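You operate a simulated robot arm through the tools that you are given. There is no shell and no other tool. Be economical: measure what you need, move in short steps, check, and stop when the job is done.

You are at the controls of a simulated robot arm. One attempt, no reset.

Task
Press the three raised key caps home and run the laptop's key test.
Fine: the on key starts the test; switch off after.

Only the result counts: the job must be done as asked and must still hold three seconds after the hand-in. Knocking over, shifting, dropping, spilling or breaking anything else fails it. A push-on lid holds only when it is set on centred and level and pressed home; a screw cap is set on level and turned clockwise until tight.

Robot
A 6-joint arm with a two-finger parallel gripper, fixed in place. Base frame: the origin is at the foot of the arm, x ahead of it, y to its left, z up; the work surface is at about z = 700. Lengths are in mm, angles in rad, forces in N, time in s.
With the tool pointing down near the work surface it reaches from about 220 to 620 mm from the base axis. Its first joint turns from -1.152 to 1.152 rad. Payload 2.7 kg.
The tool frame sits at the grasp point between the pads (the TCP): z along the fingers, y along the line on which they close. The tips reach 23 mm beyond it. Largest opening 94 mm; finger width 38, thickness 10; the body of the gripper, 54 by 96 mm, starts 39 mm behind the TCP.
Orientation is that of the tool frame in the base frame, as a unit quaternion [x, y, z, w]. With the fingers straight down and closing along the base's y, the tool's x points along the base's -x, its y along +y and its z along -z.

Tools
- The arm moves only by the tool move_arm. Its argument "targets" is text: rows parted by semicolons, each of 7 numbers parted by spaces: the shift along the tool's x, y, z in mm, then the turn, a rotation vector about the tool's x, y, z in rad, then the opening, from 0 (shut) to 1 (fully open). In form: dx dy dz rx ry rz fingers; .... A call has 1 to 8 rows; each row shifts and turns the commanded pose from where the row before left it, along the tool's axes as they then stand. Rows are played at 5 a second. More than 50 mm and 0.15 rad between two rows, or a gripper value outside its range, and nothing of the call is played. A pose out of reach is approached as far as the arm can. The call stops where the force on the tool passes 40 N (or 10 N more than at its start, if that is more) or the arm is blocked; 0.2 s more then pass. The fingers move at their own pace (about 45 mm/s each) and stop on an object; they squeeze with about 23 N. The grip force told is the motor's: it shows also when the fingers shut on nothing. Time passes only in rows, and 0.2 s behind the last, so rows that do not move let the fingers close. It gives the time, the measured TCP pose, the force on the tool (base axes), the opening and the grip force at its end, in the units of the frame above (readings bear some noise), with the torque about the TCP (base axes, N m) and any sound that the robot's microphone picked up.
- Cameras (640 x 400 px; columns grow to the right, rows downward): "scene" is fixed at [62.8, -430.3, 1393.3]; the picture's right is [0.83, -0.55, 0.00], its down [-0.41, -0.63, -0.66] and it looks along [0.36, 0.55, -0.75] (base axes); focal length 312 px, centre (320, 200). "wrist" rides on the gripper at [86, 16, -75] in the tool frame; the picture's right is [-0.18, 0.98, 0.00], its down [-0.58, -0.11, -0.81] and it looks along [-0.79, -0.15, 0.59] (tool axes); focal length 243 px, centre (320, 200).
- snapshot(camera): a new picture of that camera. It takes no simulated time.
- point_at(camera, pixels): for up to 12 pixels [column, row] of the newest picture of that camera ("zoom" is the newest enlarged one), the place [x, y, z] in the base frame of the surface seen there, good to about 3 mm, but the place of the scene camera against the robot may be out by one fixed shift of up to 18 mm in any direction. It takes no simulated time.
- enlarge(camera, box): a new picture of the part [left, top, right, bottom] of that camera's present view, enlarged. It takes no simulated time.
- sign_off(): hands the job in; it is judged then, once.

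Work in short steps. Measure before you move; look again where a grasp or a placing could have gone wrong, and mend it. You have 80 turns and 34 pictures in all, those below and enlarged ones among them. Open the gripper and draw the arm clear of the work before you hand the job in, unless the task says otherwise; then end with one line.

The tools are called by a JSON object that holds its "method" and its "body". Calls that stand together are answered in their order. move_arm: Moves the arm, as the interface text tells. Its arguments: {"type":"object","properties":{"targets":{"type":"string"}},"required":["targets"]} The other tools are called the same way: snapshot (camera) takes a picture; point_at (camera, pixels) gives the place of the surface under pixels of a picture; enlarge (camera, box) takes an enlarged picture of a part of a camera's view; sign_off () hands the job in.

At the start:

```text
t: 0.0
tool_pos: [453.1, -1.7, 930.9]
tool_rot: [0.0, 1.0, 0.001, 0.0]
ft_force: [-0.5, 0.1, 0.0]
wrist_torque: [0.02, 0.0, -0.01]
gripper_width: 94.1
gripper_force: 0.0
```

scene: 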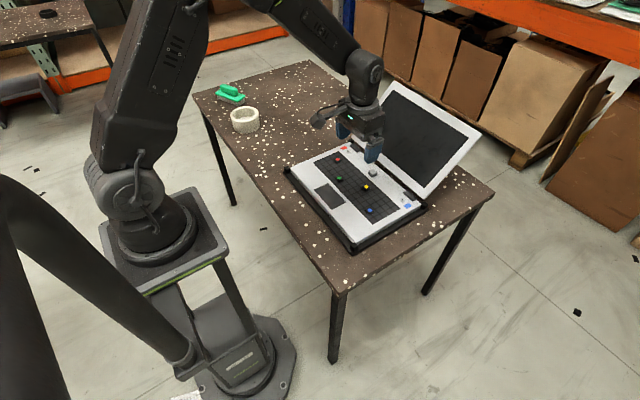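
wrist: 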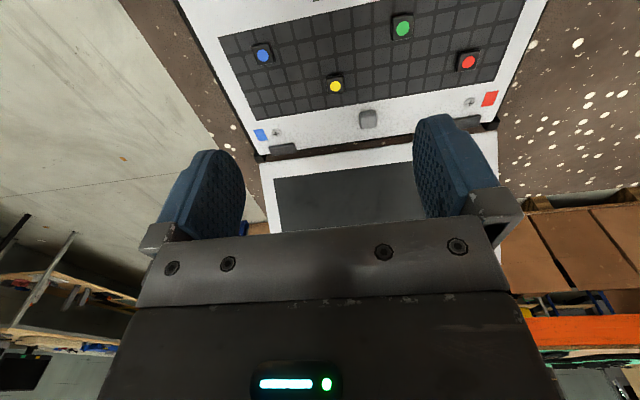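

The pictures show four coloured keys, a grey knob and blue/red labels; I enlarge both views to tell which caps are raised and which is the on key.

{"method": "enlarge", "body": {"camera": "scene", "box": [280, 130, 440, 230]}}

{"method": "enlarge", "body": {"camera": "wrist", "box": [210, 0, 530, 160]}}

```text
4.00 times, centred on (360, 180) of scene
```

zoom: 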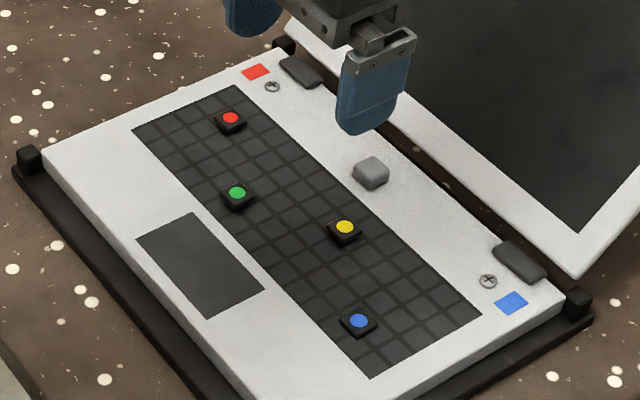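

```text
2.00 times, centred on (370, 80) of wrist
```

zoom: 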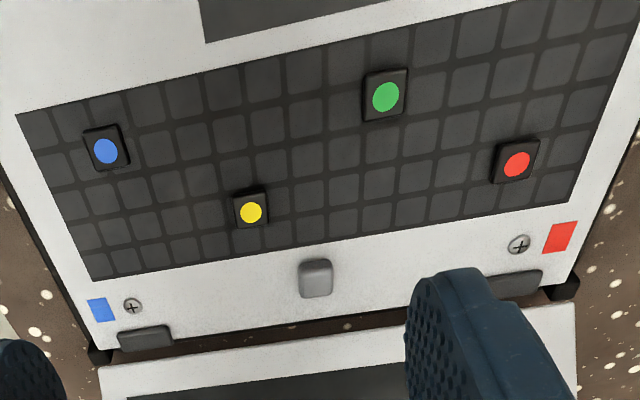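

Measure caps, neighbouring key surfaces and the grey knob from the wrist zoom.

{"method": "point_at", "body": {"camera": "zoom", "pixels": [[106, 151], [251, 212], [386, 97], [517, 164], [316, 275], [147, 162], [290, 200], [430, 90], [480, 180], [200, 280], [448, 160], [316, 290]]}}

{"method": "enlarge", "body": {"camera": "wrist", "box": [240, 0, 360, 75]}}

{"method": "enlarge", "body": {"camera": "wrist", "box": [380, 5, 500, 80]}}

```text
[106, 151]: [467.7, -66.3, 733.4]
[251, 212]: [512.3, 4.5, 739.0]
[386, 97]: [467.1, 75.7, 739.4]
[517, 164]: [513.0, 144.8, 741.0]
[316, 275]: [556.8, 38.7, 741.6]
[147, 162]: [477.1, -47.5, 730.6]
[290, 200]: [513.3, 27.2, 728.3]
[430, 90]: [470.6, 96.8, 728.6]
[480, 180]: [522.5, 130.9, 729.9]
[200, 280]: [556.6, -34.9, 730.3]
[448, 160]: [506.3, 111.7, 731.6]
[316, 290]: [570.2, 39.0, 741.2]
```

```text
5.33 times, centred on (300, 38) of wrist
```

zoom: 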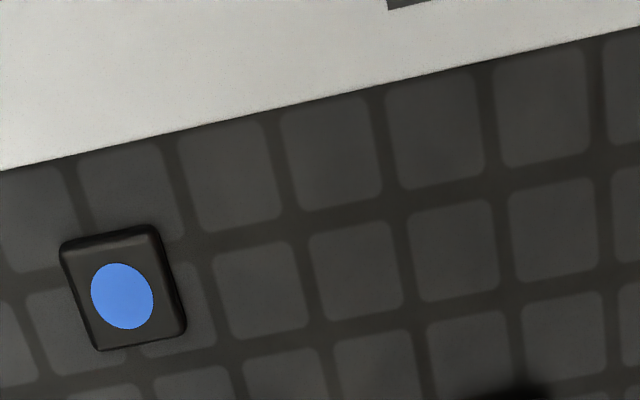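

```text
5.33 times, centred on (440, 42) of wrist
```

zoom: 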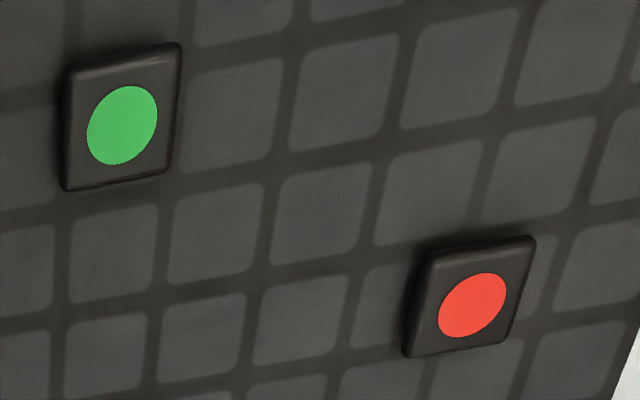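

Blue sits at z≈733 (home), yellow, green and red at ≈740 (raised), grey key at about (563, 39, 741). I measure the screen's lean with the scene camera, plus known dots to correct its shift.

{"method": "point_at", "body": {"camera": "scene", "pixels": [[423, 193], [475, 132], [390, 84], [440, 165], [366, 187], [338, 160], [339, 178], [370, 210], [373, 172], [400, 170], [430, 140]]}}

```text
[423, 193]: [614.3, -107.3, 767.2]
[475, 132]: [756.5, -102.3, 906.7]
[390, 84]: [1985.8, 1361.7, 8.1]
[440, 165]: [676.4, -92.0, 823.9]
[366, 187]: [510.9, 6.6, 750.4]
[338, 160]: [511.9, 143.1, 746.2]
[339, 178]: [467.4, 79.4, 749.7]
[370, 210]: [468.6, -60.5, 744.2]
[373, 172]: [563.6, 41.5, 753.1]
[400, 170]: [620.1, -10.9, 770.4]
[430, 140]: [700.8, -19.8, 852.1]
```

Screen leans back, well clear of the gripper body over the grey key. I shut the fingers and go above yellow (512, 4.5), tips to about z=760.

{"method": "move_arm", "body": {"targets": "-30 3 0 0 0 0 0; -29 3 0 0 0 0 0; 0 0 40 0 0 0 0; 0 0 40 0 0 0 0; 0 0 40 0 0 0 0; 0 0 28 0 0 0 0; 0 0 0 0 0 0 0"}}

```text
t: 1.6
tool_pos: [508.9, 3.2, 781.5]
tool_rot: [0.0, 1.0, 0.001, 0.0]
ft_force: [0.5, 0.9, -0.7]
wrist_torque: [-0.04, 0.02, 0.0]
gripper_width: 0.0
gripper_force: 22.5
```

Tips are at about z=758 over yellow. I correct xy by (3, 1) and descend gently to contact.

{"method": "move_arm", "body": {"targets": "-3 1 6 0 0 0 0; 0 0 6 0 0 0 0; 0 0 3 0 0 0 0; 0 0 2 0 0 0 0; 0 0 2 0 0 0 0; 0 0 2 0 0 0 0; 0 0 2 0 0 0 0"}}

{"method": "enlarge", "body": {"camera": "wrist", "box": [200, 0, 440, 150]}}

```text
t: 3.2
tool_pos: [514.8, 5.7, 759.7]
tool_rot: [0.0, 1.0, 0.0, -0.001]
ft_force: [-0.1, -0.4, -0.2]
wrist_torque: [0.0, -0.02, 0.0]
gripper_width: 0.3
gripper_force: 23.0
```

```text
2.67 times, centred on (320, 75) of wrist
```

zoom: 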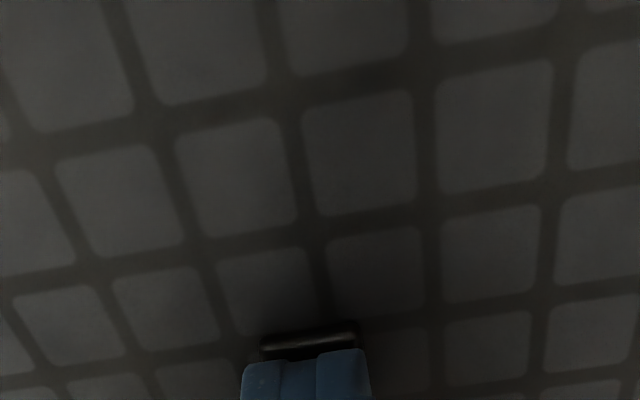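

No contact yet at tip z≈736.7. The cap is seen right at the tip, so I go on down in small steps.

{"method": "move_arm", "body": {"targets": "0 0 1 0 0 0 0; 0 0 1 0 0 0 0; 0 0 1 0 0 0 0; 0 0 1 0 0 0 0"}}

```text
t: 4.2
tool_pos: [515.2, 5.7, 757.6]
tool_rot: [0.0, 1.0, 0.0, 0.0]
ft_force: [-5.2, -0.8, 12.3]
wrist_torque: [-0.02, 0.14, 0.02]
gripper_width: 0.0
gripper_force: 23.0
```

Contact at 12 N, well centred by the torque. Push on.

{"method": "move_arm", "body": {"targets": "0 0 1 0 0 0 0; 0 0 1 0 0 0 0; 0 0 1 0 0 0 0; 0 0 1 0 0 0 0; 0 0 1 0 0 0 0; 0 0 1 0 0 0 0"}}

```text
t: 5.0
tool_pos: [516.3, 6.4, 756.3]
tool_rot: [0.0, 1.0, 0.0, 0.001]
ft_force: [-5.2, 0.8, 14.2]
wrist_torque: [0.0, 0.18, -0.04]
gripper_width: 0.1
gripper_force: 23.6
stopped in row 3: the force on the tool passed its limit at 42 N (the readings are from after the stop); the commanded pose is now the measured one
```

Force peaked at 42 N with the tip at z≈733.3, matching blue's home height. I lift and look.

{"method": "move_arm", "body": {"targets": "0 0 -10 0 0 0 0; 0 0 -30 0 0 0 0; 30 0 -40 0 0 0 0; 30 0 -40 0 0 0 0; 0 0 0 0 0 0 0"}}

{"method": "enlarge", "body": {"camera": "wrist", "box": [200, 0, 520, 200]}}

```text
t: 6.2
tool_pos: [455.3, 2.5, 876.8]
tool_rot: [0.0, 1.0, 0.002, -0.001]
ft_force: [0.9, -0.2, 0.4]
wrist_torque: [0.03, -0.01, 0.03]
gripper_width: 0.0
gripper_force: 23.1
```

```text
2.00 times, centred on (360, 100) of wrist
```

zoom: 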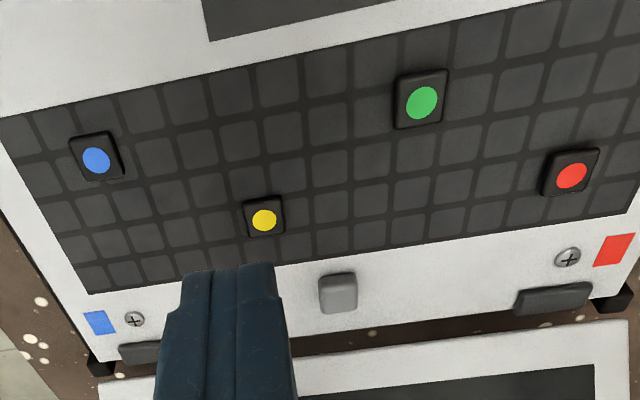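

Measure dots again from this zoom.

{"method": "point_at", "body": {"camera": "zoom", "pixels": [[96, 160], [264, 220], [270, 224], [422, 103], [428, 110], [571, 176], [577, 170], [338, 287], [300, 215], [470, 100]]}}

```text
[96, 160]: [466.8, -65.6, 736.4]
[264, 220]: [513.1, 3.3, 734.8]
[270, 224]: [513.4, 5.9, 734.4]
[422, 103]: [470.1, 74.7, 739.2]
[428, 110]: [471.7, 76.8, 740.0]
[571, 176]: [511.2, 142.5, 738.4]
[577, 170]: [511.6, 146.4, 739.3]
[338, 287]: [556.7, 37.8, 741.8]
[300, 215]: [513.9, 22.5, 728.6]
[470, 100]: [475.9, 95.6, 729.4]
```

Yellow dropped to ≈734.6; green and red remain ≈739. Next to green at (469, 75.5), tip stopping just above.

{"method": "move_arm", "body": {"targets": "-7 37 0 0 0 0 0; -6 36 0 0 0 0 0; 0 0 40 0 0 0 0; 0 0 40 0 0 0 0; 0 0 26 0 0 0 0; 0 0 0 0 0 0 0"}}

```text
t: 7.6
tool_pos: [468.3, 79.1, 770.9]
tool_rot: [0.0, 1.0, 0.001, -0.001]
ft_force: [0.1, 0.1, -0.1]
wrist_torque: [0.01, 0.01, -0.03]
gripper_width: 0.1
gripper_force: 22.9
```

Shift y −3 and descend in small steps.

{"method": "move_arm", "body": {"targets": "0 -3 5 0 0 0 0; 0 0 3 0 0 0 0; 0 0 1 0 0 0 0; 0 0 1 0 0 0 0; 0 0 1 0 0 0 0; 0 0 1 0 0 0 0"}}

```text
t: 9.0
tool_pos: [470.5, 75.8, 757.5]
tool_rot: [0.001, 1.0, 0.001, 0.0]
ft_force: [-0.9, 0.3, 2.1]
wrist_torque: [-0.03, 0.0, -0.01]
gripper_width: 0.2
gripper_force: 23.4
```

Light contact at 757.5. Push on in 1 mm steps.

{"method": "move_arm", "body": {"targets": "0 0 1 0 0 0 0; 0 0 1 0 0 0 0; 0 0 1 0 0 0 0; 0 0 1 0 0 0 0; 0 0 1 0 0 0 0; 0 0 1 0 0 0 0; 0 0 1 0 0 0 0; 0 0 1 0 0 0 0"}}

```text
t: 10.1
tool_pos: [468.8, 75.6, 756.4]
tool_rot: [-0.001, 1.0, 0.0, 0.0]
ft_force: [-9.7, -2.4, 19.0]
wrist_torque: [-0.07, 0.23, 0.01]
gripper_width: 0.0
gripper_force: 22.9
stopped in row 5: the force on the tool passed its limit at 42 N (the readings are from after the stop); the commanded pose is now the measured one
```

Ended at the same depth as yellow (756.4). I lift, then look at heights.

{"method": "move_arm", "body": {"targets": "0 0 -10 0 0 0 0; 0 0 -30 0 0 0 0; 10 -35 -40 0 0 0 0; 10 -35 -40 0 0 0 0; 0 0 0 0 0 0 0"}}

{"method": "enlarge", "body": {"camera": "wrist", "box": [200, 0, 520, 200]}}

{"method": "enlarge", "body": {"camera": "scene", "box": [316, 145, 396, 225]}}

```text
refused: row 3 steps farther than a row can; nothing moved
```

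```text
2.00 times, centred on (360, 100) of wrist
```

zoom: 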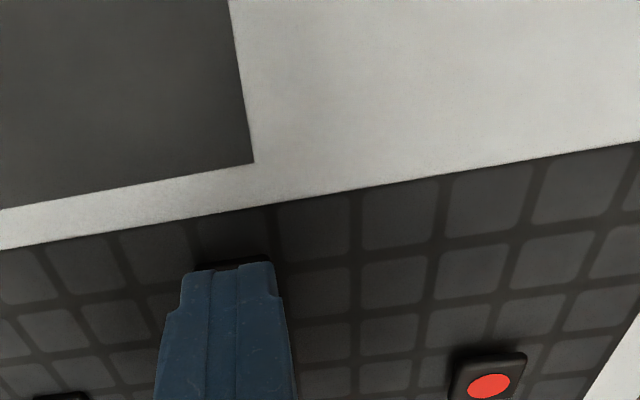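

```text
5.00 times, centred on (356, 185) of scene
```

zoom: 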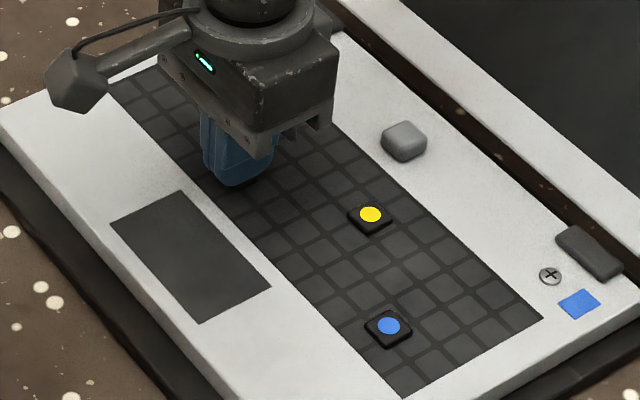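

The lift was refused (row too long), so I split it: lift and travel over to red at (512, 144.5).

{"method": "move_arm", "body": {"targets": "0 0 -10 0 0 0 0; 0 0 -20 0 0 0 0; -22 34 0 0 0 0 0; -21 34 0 0 0 0 0; 0 0 16 0 0 0 0; 0 0 0 0 0 0 0"}}

```text
t: 11.5
tool_pos: [513.4, 144.4, 768.8]
tool_rot: [0.0, 1.0, 0.0, 0.0]
ft_force: [0.3, 0.2, 0.1]
wrist_torque: [-0.02, -0.01, 0.02]
gripper_width: 0.2
gripper_force: 23.1
```

Above red, well placed. Descend: coarse then 1 mm steps.

{"method": "move_arm", "body": {"targets": "0 0 4 0 0 0 0; 0 0 2 0 0 0 0; 0 0 1 0 0 0 0; 0 0 1 0 0 0 0; 0 0 0 0 0 0 0"}}

{"method": "move_arm", "body": {"targets": "0 0 1 0 0 0 0; 0 0 1 0 0 0 0; 0 0 0 0 0 0 0"}}

{"method": "move_arm", "body": {"targets": "0 0 1 0 0 0 0; 0 0 1 0 0 0 0; 0 0 0 0 0 0 0"}}

{"method": "move_arm", "body": {"targets": "0 0 1 0 0 0 0; 0 0 1 0 0 0 0; 0 0 1 0 0 0 0; 0 0 1 0 0 0 0; 0 0 1 0 0 0 0"}}

```text
t: 12.7
tool_pos: [512.5, 143.4, 760.9]
tool_rot: [-0.001, 1.0, 0.0, 0.0]
ft_force: [0.2, 1.2, 2.0]
wrist_torque: [0.04, 0.03, 0.0]
gripper_width: 0.0
gripper_force: 23.0
```

```text
t: 13.5
tool_pos: [511.7, 143.7, 759.9]
tool_rot: [0.0, 1.0, 0.0, -0.001]
ft_force: [0.1, -0.4, 0.2]
wrist_torque: [0.01, 0.0, 0.03]
gripper_width: 0.0
gripper_force: 22.5
```

```text
t: 14.3
tool_pos: [512.9, 143.6, 757.9]
tool_rot: [0.001, 1.0, 0.002, 0.001]
ft_force: [-0.1, -0.3, 1.1]
wrist_torque: [-0.01, 0.03, -0.03]
gripper_width: 0.1
gripper_force: 22.7
```

```text
t: 15.6
tool_pos: [514.9, 143.1, 756.7]
tool_rot: [0.0, 1.0, 0.002, 0.003]
ft_force: [-7.5, -1.8, 13.4]
wrist_torque: [-0.07, 0.26, -0.02]
gripper_width: 0.1
gripper_force: 23.2
stopped in row 5: the force on the tool passed its limit at 41 N (the readings are from after the stop); the commanded pose is now the measured one
```

Red also ended at 756.7. Lift and draw back to view all keys.

{"method": "move_arm", "body": {"targets": "0 0 -10 0 0 0 0; 0 0 -30 0 0 0 0; 30 -20 -30 0 0 0 0; 30 -30 -25 0 0 0 0; 10 -30 -30 0 0 0 0; 0 -30 -10 0 0 0 0; 0 -30 0 0 0 0 0; 0 0 0 0 0 0 0"}}

{"method": "enlarge", "body": {"camera": "wrist", "box": [200, 0, 520, 200]}}

```text
t: 17.4
tool_pos: [444.4, 3.9, 891.4]
tool_rot: [-0.001, 1.0, 0.001, 0.002]
ft_force: [-0.2, 0.3, 0.1]
wrist_torque: [-0.01, 0.01, 0.01]
gripper_width: 0.0
gripper_force: 23.2
```

```text
2.00 times, centred on (360, 100) of wrist
```

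zoom: 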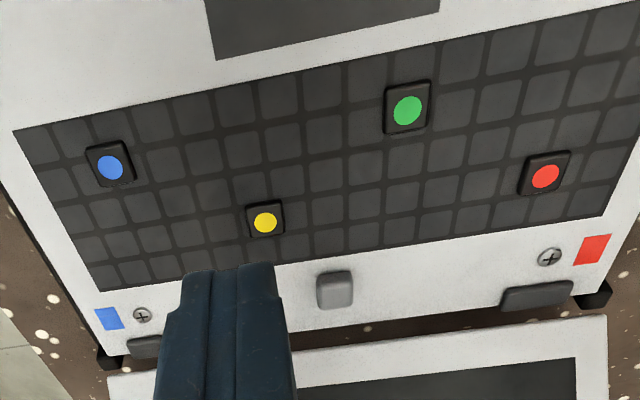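

Measure all four caps once more (several points each).

{"method": "point_at", "body": {"camera": "zoom", "pixels": [[110, 167], [106, 163], [114, 172], [264, 222], [268, 226], [261, 219], [407, 110], [411, 106], [403, 115], [546, 176], [551, 172], [541, 180]]}}

{"method": "enlarge", "body": {"camera": "scene", "box": [316, 145, 396, 225]}}

```text
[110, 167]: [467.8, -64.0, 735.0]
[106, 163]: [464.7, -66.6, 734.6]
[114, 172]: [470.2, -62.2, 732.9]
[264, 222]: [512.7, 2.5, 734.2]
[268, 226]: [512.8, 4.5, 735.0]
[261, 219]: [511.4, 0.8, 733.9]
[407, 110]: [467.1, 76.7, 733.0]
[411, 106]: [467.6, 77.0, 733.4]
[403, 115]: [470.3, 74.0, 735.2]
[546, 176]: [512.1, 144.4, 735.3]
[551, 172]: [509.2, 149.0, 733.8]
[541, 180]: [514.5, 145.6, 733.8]
```

```text
5.00 times, centred on (356, 185) of scene
```

zoom: 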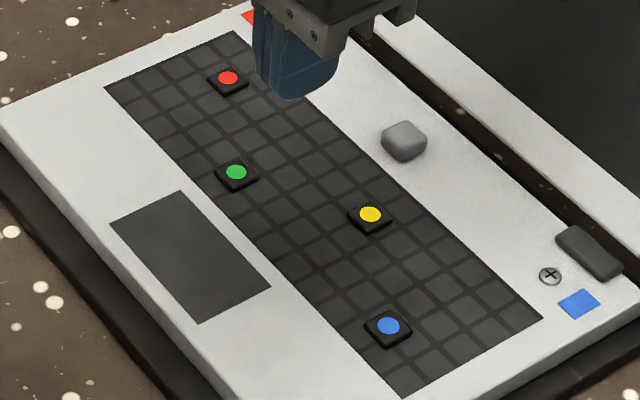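

All four caps are now level at ≈734. Next locate the grey on key's outline in the scene zoom.

{"method": "point_at", "body": {"camera": "zoom", "pixels": [[403, 135], [390, 134], [417, 136], [403, 128], [403, 142], [360, 130], [440, 170], [228, 78], [236, 172], [370, 214], [387, 326]]}}

```text
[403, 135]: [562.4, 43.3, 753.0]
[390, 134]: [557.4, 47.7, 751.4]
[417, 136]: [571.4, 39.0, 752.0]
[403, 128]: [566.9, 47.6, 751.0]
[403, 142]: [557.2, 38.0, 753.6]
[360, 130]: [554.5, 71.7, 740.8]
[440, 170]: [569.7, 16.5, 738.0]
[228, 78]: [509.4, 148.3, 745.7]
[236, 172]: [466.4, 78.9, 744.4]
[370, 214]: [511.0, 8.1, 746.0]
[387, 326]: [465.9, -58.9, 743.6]
```

On key centre ≈ (563.5, 39), top ≈741. I move over it with tips ≈755.

{"method": "move_arm", "body": {"targets": "-40 12 0 0 0 0 0; -40 12 0 0 0 0 0; -39 11 0 0 0 0 0; 0 0 40 0 0 0 0; 0 0 40 0 0 0 0; 0 0 28 0 0 0 0; 0 0 0 0 0 0 0"}}

```text
t: 18.9
tool_pos: [561.1, 37.7, 779.9]
tool_rot: [-0.001, 1.0, 0.002, 0.002]
ft_force: [0.1, -0.5, 0.6]
wrist_torque: [0.02, -0.03, 0.0]
gripper_width: 0.2
gripper_force: 22.6
```

Descend near the key, centring +2 x, +1 y, to just above contact.

{"method": "move_arm", "body": {"targets": "-2 1 5 0 0 0 0; 0 0 5 0 0 0 0; 0 0 2 0 0 0 0; 0 0 0 0 0 0 0"}}

{"method": "move_arm", "body": {"targets": "0 0 1 0 0 0 0; 0 0 1 0 0 0 0; 0 0 1 0 0 0 0; 0 0 0 0 0 0 0"}}

```text
t: 19.9
tool_pos: [564.4, 40.5, 769.4]
tool_rot: [0.0, 1.0, 0.002, 0.002]
ft_force: [-0.1, 0.5, 0.3]
wrist_torque: [0.01, 0.01, 0.01]
gripper_width: 0.0
gripper_force: 23.0
```

```text
t: 20.9
tool_pos: [564.7, 39.3, 766.0]
tool_rot: [0.0, 1.0, 0.002, 0.002]
ft_force: [-0.3, 0.7, 1.1]
wrist_torque: [-0.01, -0.02, -0.01]
gripper_width: 0.1
gripper_force: 22.9
```

Tip ≈743, no contact yet; continue 1 mm at a time.

{"method": "move_arm", "body": {"targets": "0 0 1 0 0 0 0; 0 0 1 0 0 0 0; 0 0 1 0 0 0 0; 0 0 0 0 0 0 0"}}

```text
t: 21.9
tool_pos: [564.3, 39.3, 762.9]
tool_rot: [0.0, 1.0, 0.001, 0.002]
ft_force: [0.4, 0.6, 1.2]
wrist_torque: [0.02, 0.02, -0.02]
gripper_width: 0.0
gripper_force: 23.0
```

Still no contact at tip ≈740; continue.

{"method": "move_arm", "body": {"targets": "0 0 1 0 0 0 0; 0 0 1 0 0 0 0; 0 0 0 0 0 0 0"}}

```text
t: 22.8
tool_pos: [564.5, 38.7, 762.2]
tool_rot: [0.001, 1.0, 0.001, 0.002]
ft_force: [1.0, -0.2, 2.4]
wrist_torque: [-0.01, -0.02, -0.02]
gripper_width: 0.0
gripper_force: 23.1
heard: click
```

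A click at 762.2 – the key was pressed. I release upward and look for the test's sign on the screen.

{"method": "move_arm", "body": {"targets": "0 0 -8 0 0 0 0; 0 0 0 0 0 0 0"}}

{"method": "snapshot", "body": {"camera": "scene"}}

```text
t: 23.4
tool_pos: [563.4, 39.2, 770.3]
tool_rot: [0.0, 1.0, 0.002, 0.001]
ft_force: [0.3, -0.2, 0.3]
wrist_torque: [-0.01, -0.03, 0.0]
gripper_width: 0.0
gripper_force: 23.2
```

```text
21 pictures are left
```

scene: 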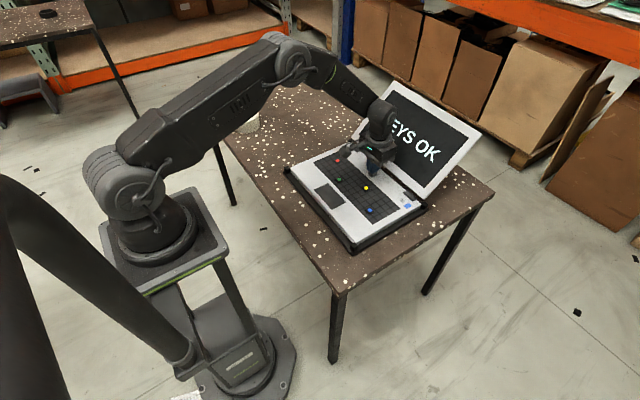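

The screen shows "KEYS OK": test passed. Now I press the on key again to switch off.

{"method": "move_arm", "body": {"targets": "0 0 4 0 0 0 0; 0 0 2 0 0 0 0; 0 0 1 0 0 0 0; 0 0 1 0 0 0 0; 0 0 0 0 0 0 0"}}

{"method": "snapshot", "body": {"camera": "scene"}}

```text
t: 24.6
tool_pos: [564.7, 39.8, 760.7]
tool_rot: [0.0, 1.0, 0.001, 0.002]
ft_force: [0.6, -0.6, 1.7]
wrist_torque: [0.02, -0.01, -0.02]
gripper_width: 0.0
gripper_force: 23.0
heard: click
```

```text
20 pictures are left
```

scene: 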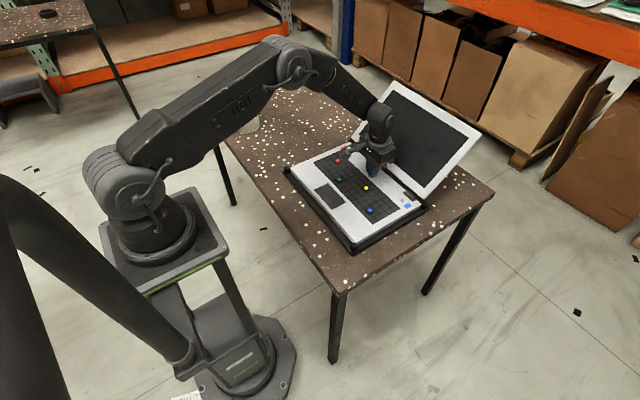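

Second click and the screen is dark: off. I rise, draw back and open the gripper.

{"method": "move_arm", "body": {"targets": "0 0 -10 0 0 0 0; 0 0 -30 0 0 0 0; 20 0 -40 0 0 0 0; 30 -10 -35 0 0 0 0; 30 -10 -35 0 0 0 0; 30 -10 -10 0 0 0 1; 0 0 0 0 0 0 1; 0 0 0 0 0 0 1"}}

{"method": "move_arm", "body": {"targets": "0 0 0 0 0 0 1; 0 0 0 0 0 0 1; 0 0 0 0 0 0 1"}}

{"method": "snapshot", "body": {"camera": "scene"}}

{"method": "snapshot", "body": {"camera": "wrist"}}

```text
t: 26.4
tool_pos: [453.5, 7.9, 921.2]
tool_rot: [0.0, 1.0, 0.002, 0.001]
ft_force: [0.2, 0.4, 0.0]
wrist_torque: [0.02, 0.0, -0.02]
gripper_width: 69.1
gripper_force: 0.1
```

```text
t: 27.1
tool_pos: [454.2, 7.7, 922.0]
tool_rot: [-0.001, 1.0, 0.002, 0.001]
ft_force: [0.3, 0.3, -0.4]
wrist_torque: [0.0, 0.02, 0.02]
gripper_width: 94.2
gripper_force: 0.1
```

```text
19 pictures are left
```

scene: 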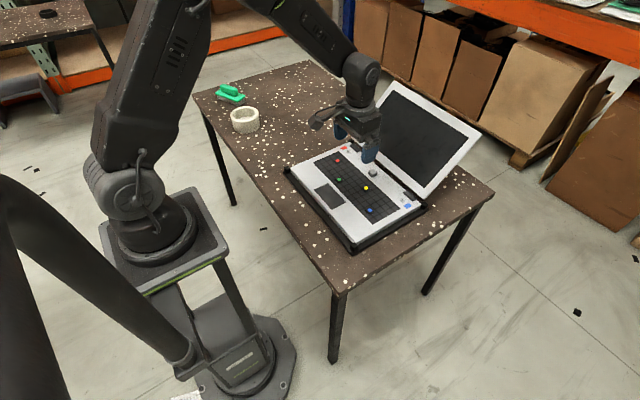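

```text
18 pictures are left
```

wrist: 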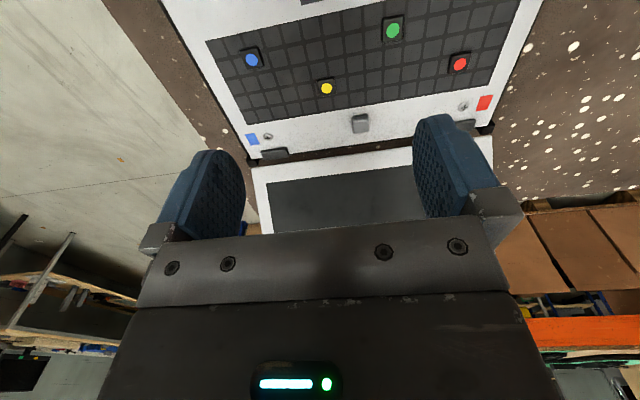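

The caps are home, the screen is dark, the laptop hasn't moved and the arm is clear with the gripper open; I hand in.

{"method": "sign_off", "body": {}}

```text
The job is handed in.
```

Job handed in: I pressed the yellow, green and red caps home, the key test showed "KEYS OK", and I then switched the laptop off.
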